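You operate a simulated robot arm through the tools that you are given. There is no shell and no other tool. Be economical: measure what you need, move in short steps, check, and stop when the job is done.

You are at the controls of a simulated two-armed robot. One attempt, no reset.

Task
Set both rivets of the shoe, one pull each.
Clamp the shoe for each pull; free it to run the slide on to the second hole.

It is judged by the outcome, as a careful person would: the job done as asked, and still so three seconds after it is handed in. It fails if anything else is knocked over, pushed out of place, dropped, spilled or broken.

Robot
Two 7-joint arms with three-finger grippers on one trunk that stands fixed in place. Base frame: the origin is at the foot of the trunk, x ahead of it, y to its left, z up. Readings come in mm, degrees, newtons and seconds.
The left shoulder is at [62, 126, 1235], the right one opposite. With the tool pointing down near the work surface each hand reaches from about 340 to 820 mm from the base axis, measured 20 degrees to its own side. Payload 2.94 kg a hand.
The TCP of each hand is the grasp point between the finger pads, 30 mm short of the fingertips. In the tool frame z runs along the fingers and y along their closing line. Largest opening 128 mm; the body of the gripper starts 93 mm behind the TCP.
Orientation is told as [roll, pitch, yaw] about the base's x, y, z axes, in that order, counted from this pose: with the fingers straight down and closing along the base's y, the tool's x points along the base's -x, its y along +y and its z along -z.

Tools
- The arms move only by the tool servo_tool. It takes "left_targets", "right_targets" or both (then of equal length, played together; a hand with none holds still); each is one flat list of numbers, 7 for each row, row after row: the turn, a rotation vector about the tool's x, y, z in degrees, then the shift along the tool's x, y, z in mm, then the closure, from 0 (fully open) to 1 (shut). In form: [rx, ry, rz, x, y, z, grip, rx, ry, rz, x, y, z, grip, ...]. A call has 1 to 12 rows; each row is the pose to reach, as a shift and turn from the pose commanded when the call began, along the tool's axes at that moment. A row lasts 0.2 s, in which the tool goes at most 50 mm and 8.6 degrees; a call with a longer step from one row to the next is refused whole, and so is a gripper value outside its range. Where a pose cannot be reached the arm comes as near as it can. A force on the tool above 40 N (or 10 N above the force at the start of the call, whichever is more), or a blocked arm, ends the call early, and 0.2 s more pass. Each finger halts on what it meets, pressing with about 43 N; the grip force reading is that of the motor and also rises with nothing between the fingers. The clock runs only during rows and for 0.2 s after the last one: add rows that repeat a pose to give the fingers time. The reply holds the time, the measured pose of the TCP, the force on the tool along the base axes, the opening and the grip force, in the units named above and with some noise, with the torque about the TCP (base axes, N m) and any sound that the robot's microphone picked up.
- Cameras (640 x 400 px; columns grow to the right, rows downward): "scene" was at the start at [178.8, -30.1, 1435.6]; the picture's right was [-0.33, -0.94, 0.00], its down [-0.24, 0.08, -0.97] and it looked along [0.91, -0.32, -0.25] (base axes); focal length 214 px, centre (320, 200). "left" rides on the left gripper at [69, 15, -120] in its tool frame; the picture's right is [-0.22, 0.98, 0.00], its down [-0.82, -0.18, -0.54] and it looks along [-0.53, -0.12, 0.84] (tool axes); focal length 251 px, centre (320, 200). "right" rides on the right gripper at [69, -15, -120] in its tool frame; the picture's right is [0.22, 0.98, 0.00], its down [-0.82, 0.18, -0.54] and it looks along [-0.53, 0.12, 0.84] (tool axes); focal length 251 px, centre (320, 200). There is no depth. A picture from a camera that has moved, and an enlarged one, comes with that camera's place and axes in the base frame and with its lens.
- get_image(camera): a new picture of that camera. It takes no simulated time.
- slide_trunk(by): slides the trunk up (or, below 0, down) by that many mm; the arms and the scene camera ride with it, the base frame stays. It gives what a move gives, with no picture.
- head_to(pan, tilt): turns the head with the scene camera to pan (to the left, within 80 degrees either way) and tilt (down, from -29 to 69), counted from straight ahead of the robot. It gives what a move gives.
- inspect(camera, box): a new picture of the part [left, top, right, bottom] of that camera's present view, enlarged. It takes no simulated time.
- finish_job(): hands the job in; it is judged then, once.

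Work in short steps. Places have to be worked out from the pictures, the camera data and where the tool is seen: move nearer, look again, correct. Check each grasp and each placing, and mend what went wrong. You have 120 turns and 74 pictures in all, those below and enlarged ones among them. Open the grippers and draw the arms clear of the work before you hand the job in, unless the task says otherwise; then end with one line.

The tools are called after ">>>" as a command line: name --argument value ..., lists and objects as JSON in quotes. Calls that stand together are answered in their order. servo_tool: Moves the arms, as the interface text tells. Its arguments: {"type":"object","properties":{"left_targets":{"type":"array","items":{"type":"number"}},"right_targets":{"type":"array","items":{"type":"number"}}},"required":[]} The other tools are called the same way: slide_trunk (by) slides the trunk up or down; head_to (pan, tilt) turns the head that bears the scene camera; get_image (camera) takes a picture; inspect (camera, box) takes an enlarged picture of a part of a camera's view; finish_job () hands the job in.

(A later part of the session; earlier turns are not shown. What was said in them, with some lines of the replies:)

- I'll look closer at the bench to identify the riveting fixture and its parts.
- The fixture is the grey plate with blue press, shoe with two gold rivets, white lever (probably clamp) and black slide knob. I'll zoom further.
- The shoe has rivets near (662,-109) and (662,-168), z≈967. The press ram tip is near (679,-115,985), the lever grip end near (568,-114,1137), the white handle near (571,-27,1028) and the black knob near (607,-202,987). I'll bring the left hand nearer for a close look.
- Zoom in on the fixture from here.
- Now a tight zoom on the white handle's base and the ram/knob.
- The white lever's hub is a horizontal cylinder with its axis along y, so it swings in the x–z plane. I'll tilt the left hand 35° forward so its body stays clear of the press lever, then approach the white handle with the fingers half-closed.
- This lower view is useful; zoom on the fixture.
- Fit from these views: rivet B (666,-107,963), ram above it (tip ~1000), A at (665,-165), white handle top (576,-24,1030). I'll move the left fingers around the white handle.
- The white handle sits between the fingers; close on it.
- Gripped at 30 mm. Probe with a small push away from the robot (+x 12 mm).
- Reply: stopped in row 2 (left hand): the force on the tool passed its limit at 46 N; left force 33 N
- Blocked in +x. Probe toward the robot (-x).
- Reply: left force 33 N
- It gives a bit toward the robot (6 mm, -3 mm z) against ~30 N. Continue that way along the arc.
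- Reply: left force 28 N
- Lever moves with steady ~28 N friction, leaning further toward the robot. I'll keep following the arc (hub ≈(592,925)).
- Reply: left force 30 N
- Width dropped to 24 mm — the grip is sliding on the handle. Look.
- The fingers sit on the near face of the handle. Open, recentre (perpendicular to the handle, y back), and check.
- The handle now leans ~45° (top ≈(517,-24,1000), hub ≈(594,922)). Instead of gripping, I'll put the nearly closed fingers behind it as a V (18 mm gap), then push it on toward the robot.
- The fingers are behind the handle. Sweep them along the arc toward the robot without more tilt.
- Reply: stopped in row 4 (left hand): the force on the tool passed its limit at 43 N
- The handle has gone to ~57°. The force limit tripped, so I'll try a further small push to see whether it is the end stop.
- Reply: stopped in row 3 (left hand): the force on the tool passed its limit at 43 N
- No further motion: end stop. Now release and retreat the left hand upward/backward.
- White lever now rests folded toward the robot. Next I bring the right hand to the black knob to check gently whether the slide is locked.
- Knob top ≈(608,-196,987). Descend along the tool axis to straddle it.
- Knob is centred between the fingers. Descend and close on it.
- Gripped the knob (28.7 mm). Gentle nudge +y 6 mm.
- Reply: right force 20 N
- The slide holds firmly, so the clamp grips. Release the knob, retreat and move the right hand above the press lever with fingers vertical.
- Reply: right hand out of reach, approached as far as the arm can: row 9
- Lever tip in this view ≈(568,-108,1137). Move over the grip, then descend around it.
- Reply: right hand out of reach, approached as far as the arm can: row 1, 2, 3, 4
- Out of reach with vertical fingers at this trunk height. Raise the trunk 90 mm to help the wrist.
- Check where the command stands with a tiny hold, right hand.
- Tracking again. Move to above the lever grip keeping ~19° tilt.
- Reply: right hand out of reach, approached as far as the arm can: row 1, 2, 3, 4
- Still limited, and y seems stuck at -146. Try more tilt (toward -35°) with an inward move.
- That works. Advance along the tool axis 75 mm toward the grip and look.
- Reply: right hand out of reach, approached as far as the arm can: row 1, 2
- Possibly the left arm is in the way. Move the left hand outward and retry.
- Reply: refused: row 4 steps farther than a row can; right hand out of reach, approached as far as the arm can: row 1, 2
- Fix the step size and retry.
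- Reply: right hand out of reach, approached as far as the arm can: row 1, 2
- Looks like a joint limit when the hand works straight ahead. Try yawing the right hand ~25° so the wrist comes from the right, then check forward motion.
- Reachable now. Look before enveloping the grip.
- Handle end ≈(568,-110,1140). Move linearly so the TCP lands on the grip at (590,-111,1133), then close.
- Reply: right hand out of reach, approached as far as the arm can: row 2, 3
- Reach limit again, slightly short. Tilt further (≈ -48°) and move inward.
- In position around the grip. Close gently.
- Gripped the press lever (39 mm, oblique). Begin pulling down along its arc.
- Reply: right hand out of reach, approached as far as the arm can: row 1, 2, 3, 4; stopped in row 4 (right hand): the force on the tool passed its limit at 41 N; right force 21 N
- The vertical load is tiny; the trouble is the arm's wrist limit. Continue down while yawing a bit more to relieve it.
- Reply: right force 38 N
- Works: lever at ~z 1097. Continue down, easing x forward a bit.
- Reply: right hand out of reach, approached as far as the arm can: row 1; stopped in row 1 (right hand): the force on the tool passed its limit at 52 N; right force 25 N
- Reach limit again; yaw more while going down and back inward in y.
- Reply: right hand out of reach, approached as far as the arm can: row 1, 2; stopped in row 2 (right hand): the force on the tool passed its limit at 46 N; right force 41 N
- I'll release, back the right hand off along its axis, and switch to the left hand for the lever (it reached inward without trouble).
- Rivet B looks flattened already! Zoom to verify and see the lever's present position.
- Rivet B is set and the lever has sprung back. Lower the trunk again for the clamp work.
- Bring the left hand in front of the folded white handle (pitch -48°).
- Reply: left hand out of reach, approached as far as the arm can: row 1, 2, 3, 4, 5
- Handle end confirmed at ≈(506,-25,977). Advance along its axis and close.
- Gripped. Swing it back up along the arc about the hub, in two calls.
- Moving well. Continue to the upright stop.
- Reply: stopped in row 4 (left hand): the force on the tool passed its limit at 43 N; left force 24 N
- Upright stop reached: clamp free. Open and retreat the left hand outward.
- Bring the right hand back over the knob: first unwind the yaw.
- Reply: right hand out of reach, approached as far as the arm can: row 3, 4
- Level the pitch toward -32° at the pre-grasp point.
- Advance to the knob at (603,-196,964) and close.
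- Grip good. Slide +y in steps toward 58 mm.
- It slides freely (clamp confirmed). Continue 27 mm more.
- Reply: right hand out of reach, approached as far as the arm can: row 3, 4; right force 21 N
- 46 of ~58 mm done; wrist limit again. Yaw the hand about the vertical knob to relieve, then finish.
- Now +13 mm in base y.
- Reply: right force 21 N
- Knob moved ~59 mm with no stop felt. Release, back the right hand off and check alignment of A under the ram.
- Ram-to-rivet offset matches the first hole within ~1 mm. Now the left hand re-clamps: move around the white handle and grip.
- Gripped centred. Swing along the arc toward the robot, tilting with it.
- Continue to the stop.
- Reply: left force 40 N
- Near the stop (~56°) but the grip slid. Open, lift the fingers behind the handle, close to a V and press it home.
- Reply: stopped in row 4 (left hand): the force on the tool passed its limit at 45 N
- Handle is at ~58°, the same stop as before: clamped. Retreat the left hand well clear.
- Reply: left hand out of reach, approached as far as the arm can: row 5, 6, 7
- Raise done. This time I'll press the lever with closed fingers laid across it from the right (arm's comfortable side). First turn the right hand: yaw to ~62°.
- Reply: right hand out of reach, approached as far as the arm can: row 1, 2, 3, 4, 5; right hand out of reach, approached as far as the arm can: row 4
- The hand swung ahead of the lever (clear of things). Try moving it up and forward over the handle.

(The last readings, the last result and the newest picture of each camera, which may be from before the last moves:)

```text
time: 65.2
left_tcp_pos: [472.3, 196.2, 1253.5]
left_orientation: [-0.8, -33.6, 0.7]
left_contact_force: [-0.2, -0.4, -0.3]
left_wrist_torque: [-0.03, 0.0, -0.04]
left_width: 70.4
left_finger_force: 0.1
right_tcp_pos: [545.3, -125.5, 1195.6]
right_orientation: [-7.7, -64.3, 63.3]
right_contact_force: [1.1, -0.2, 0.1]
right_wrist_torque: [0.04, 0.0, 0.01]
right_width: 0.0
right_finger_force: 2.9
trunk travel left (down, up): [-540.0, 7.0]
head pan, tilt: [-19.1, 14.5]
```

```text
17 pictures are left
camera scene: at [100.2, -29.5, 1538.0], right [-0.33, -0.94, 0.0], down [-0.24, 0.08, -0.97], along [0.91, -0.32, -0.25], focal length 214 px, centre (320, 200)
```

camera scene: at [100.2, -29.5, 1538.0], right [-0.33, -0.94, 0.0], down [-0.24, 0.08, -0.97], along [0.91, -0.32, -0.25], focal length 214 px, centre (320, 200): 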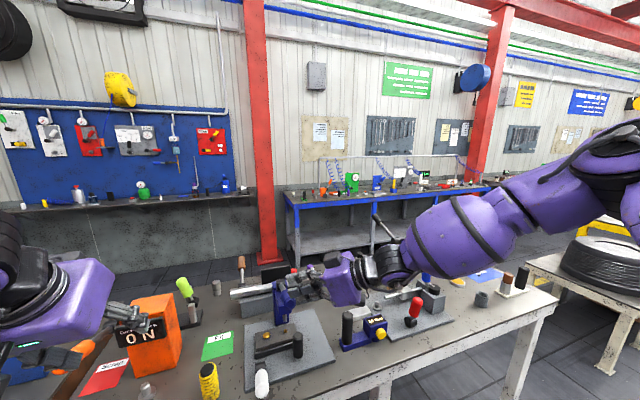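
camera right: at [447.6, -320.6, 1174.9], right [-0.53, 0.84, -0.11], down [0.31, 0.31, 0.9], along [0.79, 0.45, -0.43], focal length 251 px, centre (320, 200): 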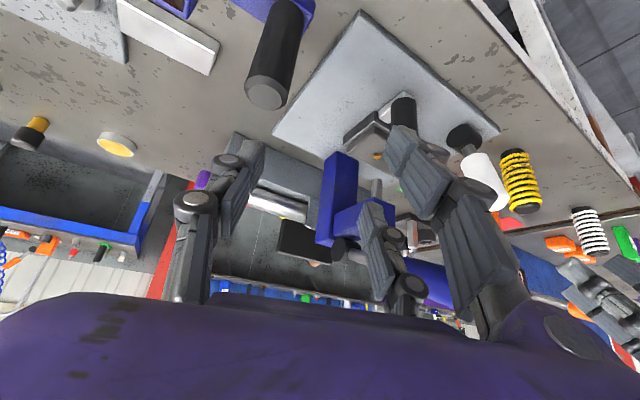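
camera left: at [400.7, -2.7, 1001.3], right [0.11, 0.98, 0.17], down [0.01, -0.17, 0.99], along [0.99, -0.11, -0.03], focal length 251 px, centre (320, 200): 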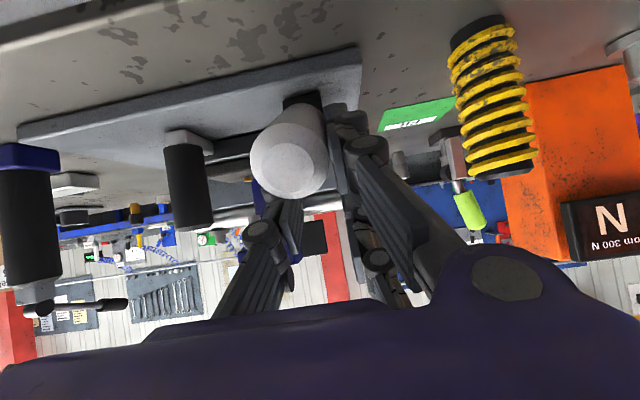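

Reaches well. Move over the grip to about (590,-115,1190).

>>> servo_tool --right_targets '[0, 0, 0, -4, -18, 14, 1, 0, 0, 0, -8, -35.6, 28.6, 1]'

>>> inspect --camera "scene" --box '[230, 240, 370, 360]'

>>> get_image --camera "right"

```text
time: 65.8
left_tcp_pos: [471.4, 197.0, 1254.1]
left_orientation: [-0.8, -33.5, 0.7]
left_contact_force: [0.6, 0.0, -0.5]
left_wrist_torque: [-0.03, -0.01, 0.0]
left_width: 70.2
left_finger_force: 0.1
right_tcp_pos: [593.1, -121.8, 1191.2]
right_orientation: [-7.6, -64.3, 63.2]
right_contact_force: [0.6, 0.0, 0.6]
right_wrist_torque: [0.02, 0.0, 0.01]
right_width: 0.2
right_finger_force: 3.4
trunk travel left (down, up): [-540.0, 7.0]
head pan, tilt: [-19.1, 14.5]
```

```text
3.33 times, centred on (300, 300) of scene
camera zoom: at [100.1, -30.1, 1538.0], right [-0.33, -0.94, 0.0], down [-0.24, 0.08, -0.97], along [0.91, -0.32, -0.25], focal length 715 px, centre (387, -133)
```

zoom: 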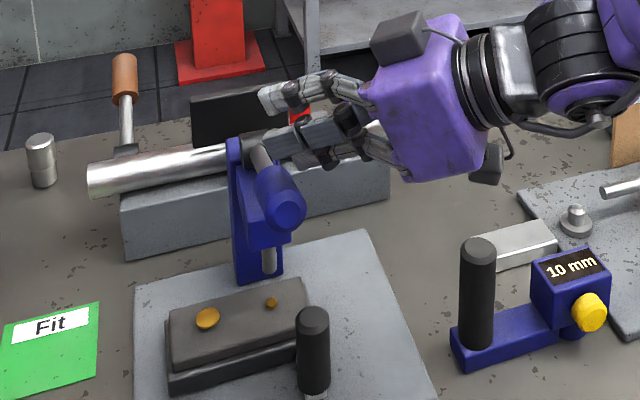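

```text
15 pictures are left
camera right: at [528.7, -244.9, 1182.0], right [-0.85, 0.46, -0.25], down [-0.27, 0.02, 0.96], along [0.44, 0.89, 0.11], focal length 251 px, centre (320, 200)
```

right: 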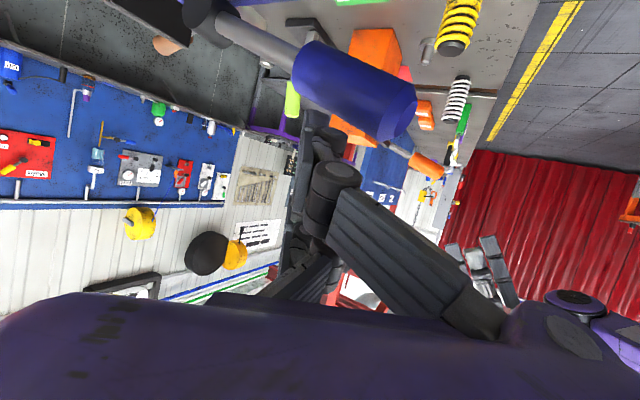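

Fingers lie across above the grip. Press straight down in 10 mm steps; the force limit will catch the end of stroke.

>>> servo_tool --right_targets '[0, 0, 0, 9, 0, 4.3, 1, 0, 0, 0, 18, 0, 8.6, 1, 0, 0, 0, 27, 0, 12.9, 1, 0, 0, 0, 36, 0, 17.2, 1, 0, 0, 0, 45, 0, 21.5, 1]'

```text
time: 67.0
left_tcp_pos: [470.4, 196.9, 1254.1]
left_orientation: [-0.8, -33.6, 0.8]
left_contact_force: [-0.2, 0.0, -1.0]
left_wrist_torque: [-0.02, 0.0, -0.01]
left_width: 70.2
left_finger_force: 0.1
right_tcp_pos: [591.5, -123.4, 1142.2]
right_orientation: [-7.8, -64.4, 63.5]
right_contact_force: [-1.9, -2.5, 0.6]
right_wrist_torque: [-0.07, 0.06, 0.03]
right_width: 0.1
right_finger_force: 2.9
trunk travel left (down, up): [-540.0, 7.0]
head pan, tilt: [-19.1, 14.5]
```

Little force so far; check contact.

>>> get_image --camera "right"

>>> inspect --camera "scene" --box '[250, 255, 330, 325]'

```text
14 pictures are left
camera right: at [528.9, -246.0, 1131.6], right [-0.85, 0.46, -0.25], down [-0.27, 0.02, 0.96], along [0.44, 0.89, 0.11], focal length 251 px, centre (320, 200)
```

right: 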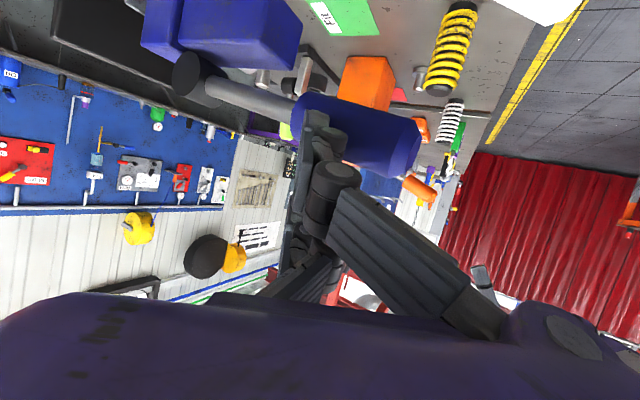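

```text
5.71 times, centred on (290, 290) of scene
camera zoom: at [99.0, -30.5, 1538.1], right [-0.33, -0.94, 0.0], down [-0.24, 0.08, -0.97], along [0.91, -0.32, -0.25], focal length 1226 px, centre (491, -314)
```

zoom: 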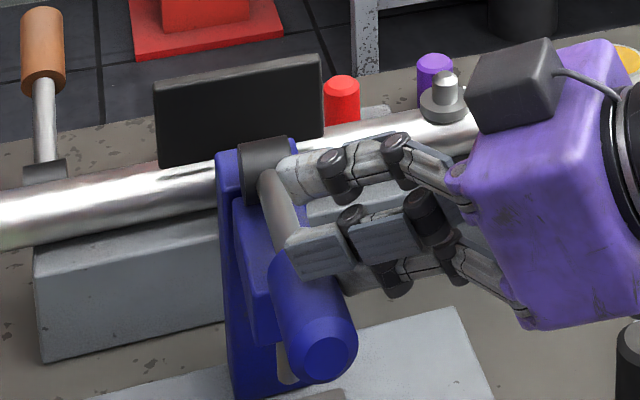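

Fingers are on the inner part of the grip and the lever is starting down. Keep pressing.

>>> servo_tool --right_targets '[0, 0, 0, 7.2, 0, 3.4, 1, 0, 0, 0, 14.4, 0, 6.9, 1, 0, 0, 0, 21.7, 0, 10.3, 1, 0, 0, 0, 29, 0, 13.8, 1]'

>>> inspect --camera "scene" --box '[250, 255, 330, 345]'

```text
time: 68.0
left_tcp_pos: [471.4, 196.8, 1255.2]
left_orientation: [-0.8, -33.6, 0.8]
left_contact_force: [0.7, -0.1, 0.3]
left_wrist_torque: [-0.03, 0.0, 0.0]
left_width: 70.4
left_finger_force: 0.1
right_tcp_pos: [581.0, -133.7, 1124.0]
right_orientation: [-7.7, -64.4, 63.3]
right_contact_force: [0.7, -0.4, 0.4]
right_wrist_torque: [0.02, -0.01, -0.02]
right_width: 0.1
right_finger_force: 2.5
right hand out of reach, approached as far as the arm can: row 1, 2, 3, 4
trunk travel left (down, up): [-540.0, 7.0]
head pan, tilt: [-19.1, 14.5]
```

```text
4.44 times, centred on (290, 300) of scene
camera zoom: at [99.1, -30.2, 1538.1], right [-0.33, -0.94, 0.0], down [-0.24, 0.08, -0.97], along [0.91, -0.32, -0.25], focal length 953 px, centre (453, -244)
```

zoom: 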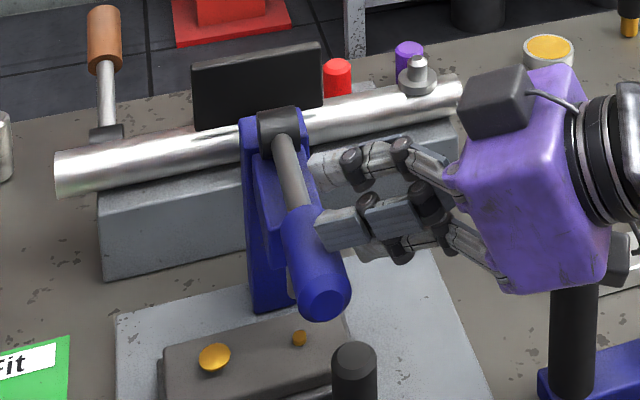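

The arm runs out of reach at the side, but the trunk can do the pressing: reposition the fingers on top of the grip, then slide the trunk down.

>>> servo_tool --right_targets '[0, 0, 0, -13, -2, 3.6, 1, 0, 0, 0, -26, -3.4, 7.2, 1]'

>>> inspect --camera "scene" --box '[250, 255, 330, 345]'

```text
time: 68.6
left_tcp_pos: [468.9, 193.4, 1256.5]
left_orientation: [-0.6, -33.8, 0.7]
left_contact_force: [1.3, -0.7, 0.5]
left_wrist_torque: [0.0, -0.03, 0.0]
left_width: 70.5
left_finger_force: 0.1
right_tcp_pos: [592.1, -123.4, 1145.9]
right_orientation: [-7.9, -64.4, 63.2]
right_contact_force: [-9.9, -15.0, 3.3]
right_wrist_torque: [-0.38, 0.27, -0.13]
right_width: 0.4
right_finger_force: 2.6
trunk travel left (down, up): [-540.0, 7.0]
head pan, tilt: [-19.1, 14.5]
```

```text
4.44 times, centred on (290, 300) of scene
camera zoom: at [96.9, -33.3, 1538.3], right [-0.33, -0.94, 0.0], down [-0.23, 0.08, -0.97], along [0.92, -0.32, -0.25], focal length 953 px, centre (453, -244)
```

zoom: 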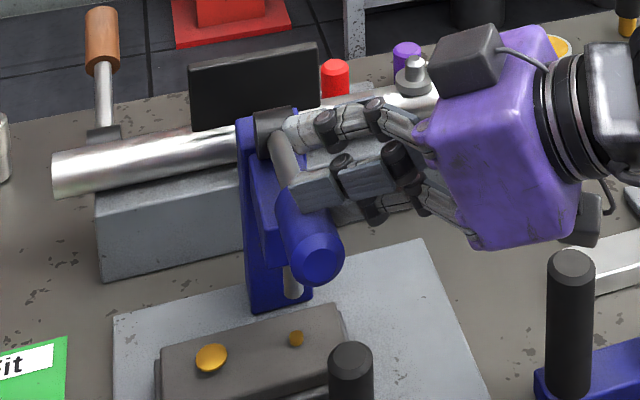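

The lever springs up with the hand, and the fingertip is on its right flank. Lift, move further across (+y), then use the trunk.

>>> servo_tool --right_targets '[0, 0, 0, -12.4, -1.4, -8.9, 1, 0, 0, 0, -30.8, 2.3, -9.8, 1, 0, 0, 0, -36.6, 9.1, 2.3, 1, 0, 0, 0, -40, 13, 10, 1]'

>>> get_image --camera "right"

```text
time: 69.6
left_tcp_pos: [470.3, 197.3, 1254.3]
left_orientation: [-0.7, -33.6, 0.8]
left_contact_force: [-0.4, -1.1, -0.4]
left_wrist_torque: [0.0, 0.01, -0.03]
left_width: 70.5
left_finger_force: 0.0
right_tcp_pos: [593.9, -88.4, 1176.7]
right_orientation: [-7.7, -64.4, 63.3]
right_contact_force: [1.1, 0.3, 0.5]
right_wrist_torque: [0.02, -0.03, 0.02]
right_width: 0.1
right_finger_force: 2.8
trunk travel left (down, up): [-540.0, 7.0]
head pan, tilt: [-19.1, 14.5]
```

```text
10 pictures are left
camera right: at [530.3, -211.4, 1166.4], right [-0.85, 0.46, -0.25], down [-0.27, 0.02, 0.96], along [0.44, 0.89, 0.11], focal length 251 px, centre (320, 200)
```

right: 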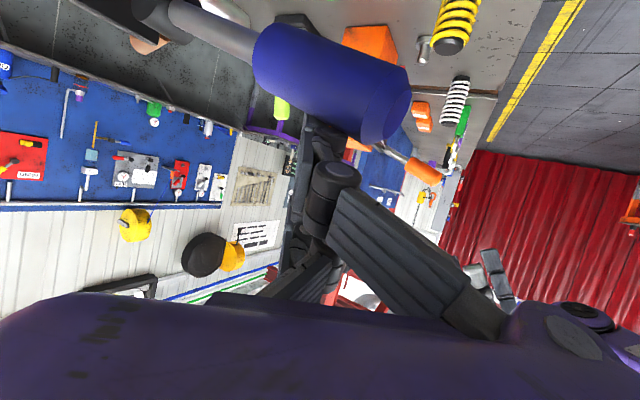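

Fingers now lie fully across above the grip. Slide the trunk down 45 mm.

>>> slide_trunk --by -45

```text
time: 70.5
left_tcp_pos: [469.8, 198.7, 1209.6]
left_orientation: [-0.8, -33.7, 0.8]
left_contact_force: [-1.1, -0.1, -0.7]
left_wrist_torque: [0.0, 0.01, 0.04]
left_width: 70.5
left_finger_force: 0.1
right_tcp_pos: [593.8, -88.4, 1132.3]
right_orientation: [-8.1, -64.4, 63.6]
right_contact_force: [0.2, 1.8, 1.5]
right_wrist_torque: [0.02, 0.01, 0.02]
right_width: 0.0
right_finger_force: 3.0
trunk travel left (down, up): [-495.0, 52.0]
head pan, tilt: [-19.1, 14.5]
```

Rigid motion works, contact light. Down another 25 mm.

>>> slide_trunk --by -25

>>> inspect --camera "scene" --box '[240, 245, 340, 355]'

```text
time: 71.0
left_tcp_pos: [470.3, 195.7, 1186.8]
left_orientation: [-0.8, -33.1, 0.8]
left_contact_force: [0.3, 0.6, 0.0]
left_wrist_torque: [-0.01, 0.07, -0.03]
left_width: 70.4
left_finger_force: 0.1
right_tcp_pos: [596.5, -83.4, 1121.7]
right_orientation: [-8.4, -65.6, 64.3]
right_contact_force: [-12.6, 0.0, 14.9]
right_wrist_torque: [0.03, 0.32, -0.05]
right_width: 0.0
right_finger_force: 3.2
trunk travel left (down, up): [-478.0, 69.0]
head pan, tilt: [-19.1, 14.5]
stopped: the force on the tool passed its limit at 46 N (the readings are from after the stop); the commanded pose is now the measured one
```

```text
3.64 times, centred on (290, 300) of scene
camera zoom: at [160.7, -29.8, 1468.6], right [-0.33, -0.94, 0.0], down [-0.24, 0.08, -0.97], along [0.92, -0.32, -0.25], focal length 780 px, centre (429, -164)
```

zoom: 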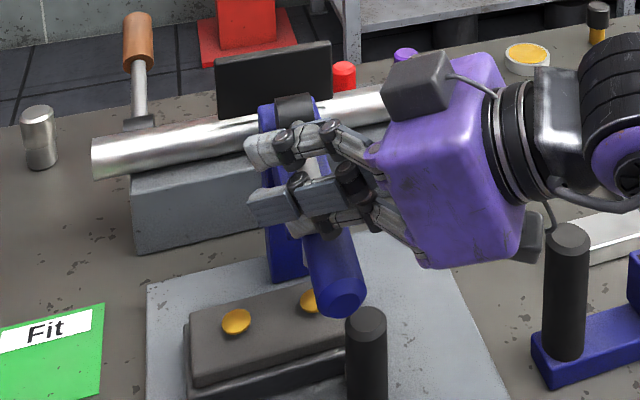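

End of stroke felt (46 N) and rivet A looks spread. Raise the trunk to let the lever return and inspect.

>>> slide_trunk --by 65

>>> inspect --camera "scene" --box '[250, 270, 340, 345]'

```text
time: 72.0
left_tcp_pos: [472.2, 195.4, 1250.6]
left_orientation: [-0.8, -33.0, 0.7]
left_contact_force: [-0.2, -0.1, -0.4]
left_wrist_torque: [-0.06, -0.02, 0.0]
left_width: 70.4
left_finger_force: 0.0
right_tcp_pos: [597.0, -86.7, 1183.9]
right_orientation: [-8.0, -65.2, 63.7]
right_contact_force: [0.1, 0.8, -0.4]
right_wrist_torque: [0.02, -0.03, 0.02]
right_width: 0.0
right_finger_force: 2.6
trunk travel left (down, up): [-543.0, 4.0]
head pan, tilt: [-19.1, 14.5]
```

```text
5.33 times, centred on (295, 308) of scene
camera zoom: at [95.9, -30.0, 1540.5], right [-0.33, -0.94, 0.0], down [-0.24, 0.08, -0.97], along [0.91, -0.32, -0.25], focal length 1144 px, centre (453, -373)
```

zoom: 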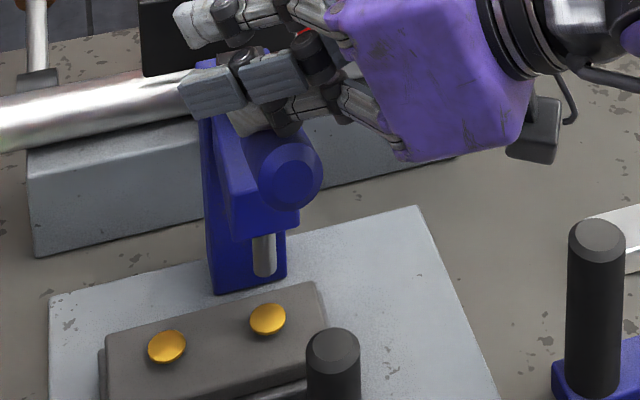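

Both rivets are set and the lever is back up. Withdraw the right hand and open the grippers.

>>> servo_tool --right_targets '[0, 0, 0, -6, 0, -30, 1, 0, 0, 0, -10, 0, -65, 1, 0, 0, 0, -15, 10, -100, 1, 0, 0, 0, -20, 20, -130, 0.7, 0, 0, 0, -25, 40, -150, 0.4, 0, 0, 0, -30, 60, -165, 0, 0, 0, 0, -30, 60, -165, 0, 0, 0, 0, -30, 60, -165, 0]' --left_targets '[0, 0, 0, 0, 0, -10, 0.3, 0, 0, 0, 0, 0, -20, 0.1, 0, 0, 0, 0, 0, -30, 0, 0, 0, 0, 0, 0, -40, 0, 0, 0, 0, 0, 0, -40, 0, 0, 0, 0, 0, 0, -40, 0, 0, 0, 0, 0, 0, -40, 0, 0, 0, 0, 0, 0, -40, 0]'

>>> get_image --camera "scene"

```text
time: 73.8
left_tcp_pos: [449.5, 196.7, 1286.9]
left_orientation: [-0.8, -33.1, 0.8]
left_contact_force: [-0.4, 0.6, 0.0]
left_wrist_torque: [0.0, -0.04, -0.01]
left_width: 128.1
left_finger_force: 0.1
right_tcp_pos: [465.9, -163.1, 1277.0]
right_orientation: [-8.2, -65.2, 64.1]
right_contact_force: [-0.3, -0.3, 0.4]
right_wrist_torque: [-0.01, 0.0, -0.04]
right_width: 127.6
right_finger_force: 0.1
trunk travel left (down, up): [-543.0, 4.0]
head pan, tilt: [-19.1, 14.5]
```

```text
7 pictures are left
camera scene: at [94.9, -30.1, 1540.7], right [-0.33, -0.94, 0.0], down [-0.24, 0.08, -0.97], along [0.91, -0.32, -0.25], focal length 214 px, centre (320, 200)
```

scene: 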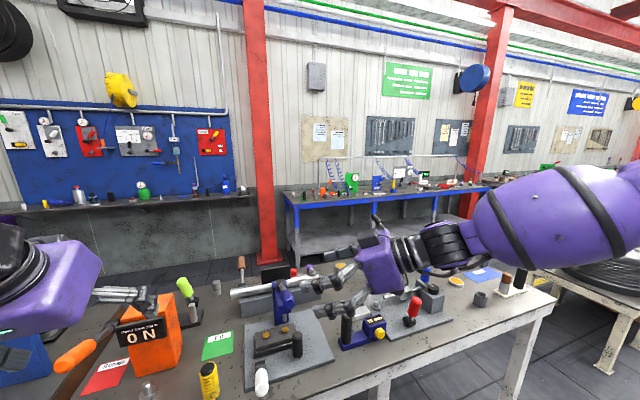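

Everything stands in place, both rivets are set, and the hands are open and clear. I'm handing in.

>>> finish_job

```text
The job is handed in.
```

Both rivets of the shoe are set, one pull each. The shoe was clamped for each pull and freed in between to run the slide on to the second hole; I left it clamped at the end.
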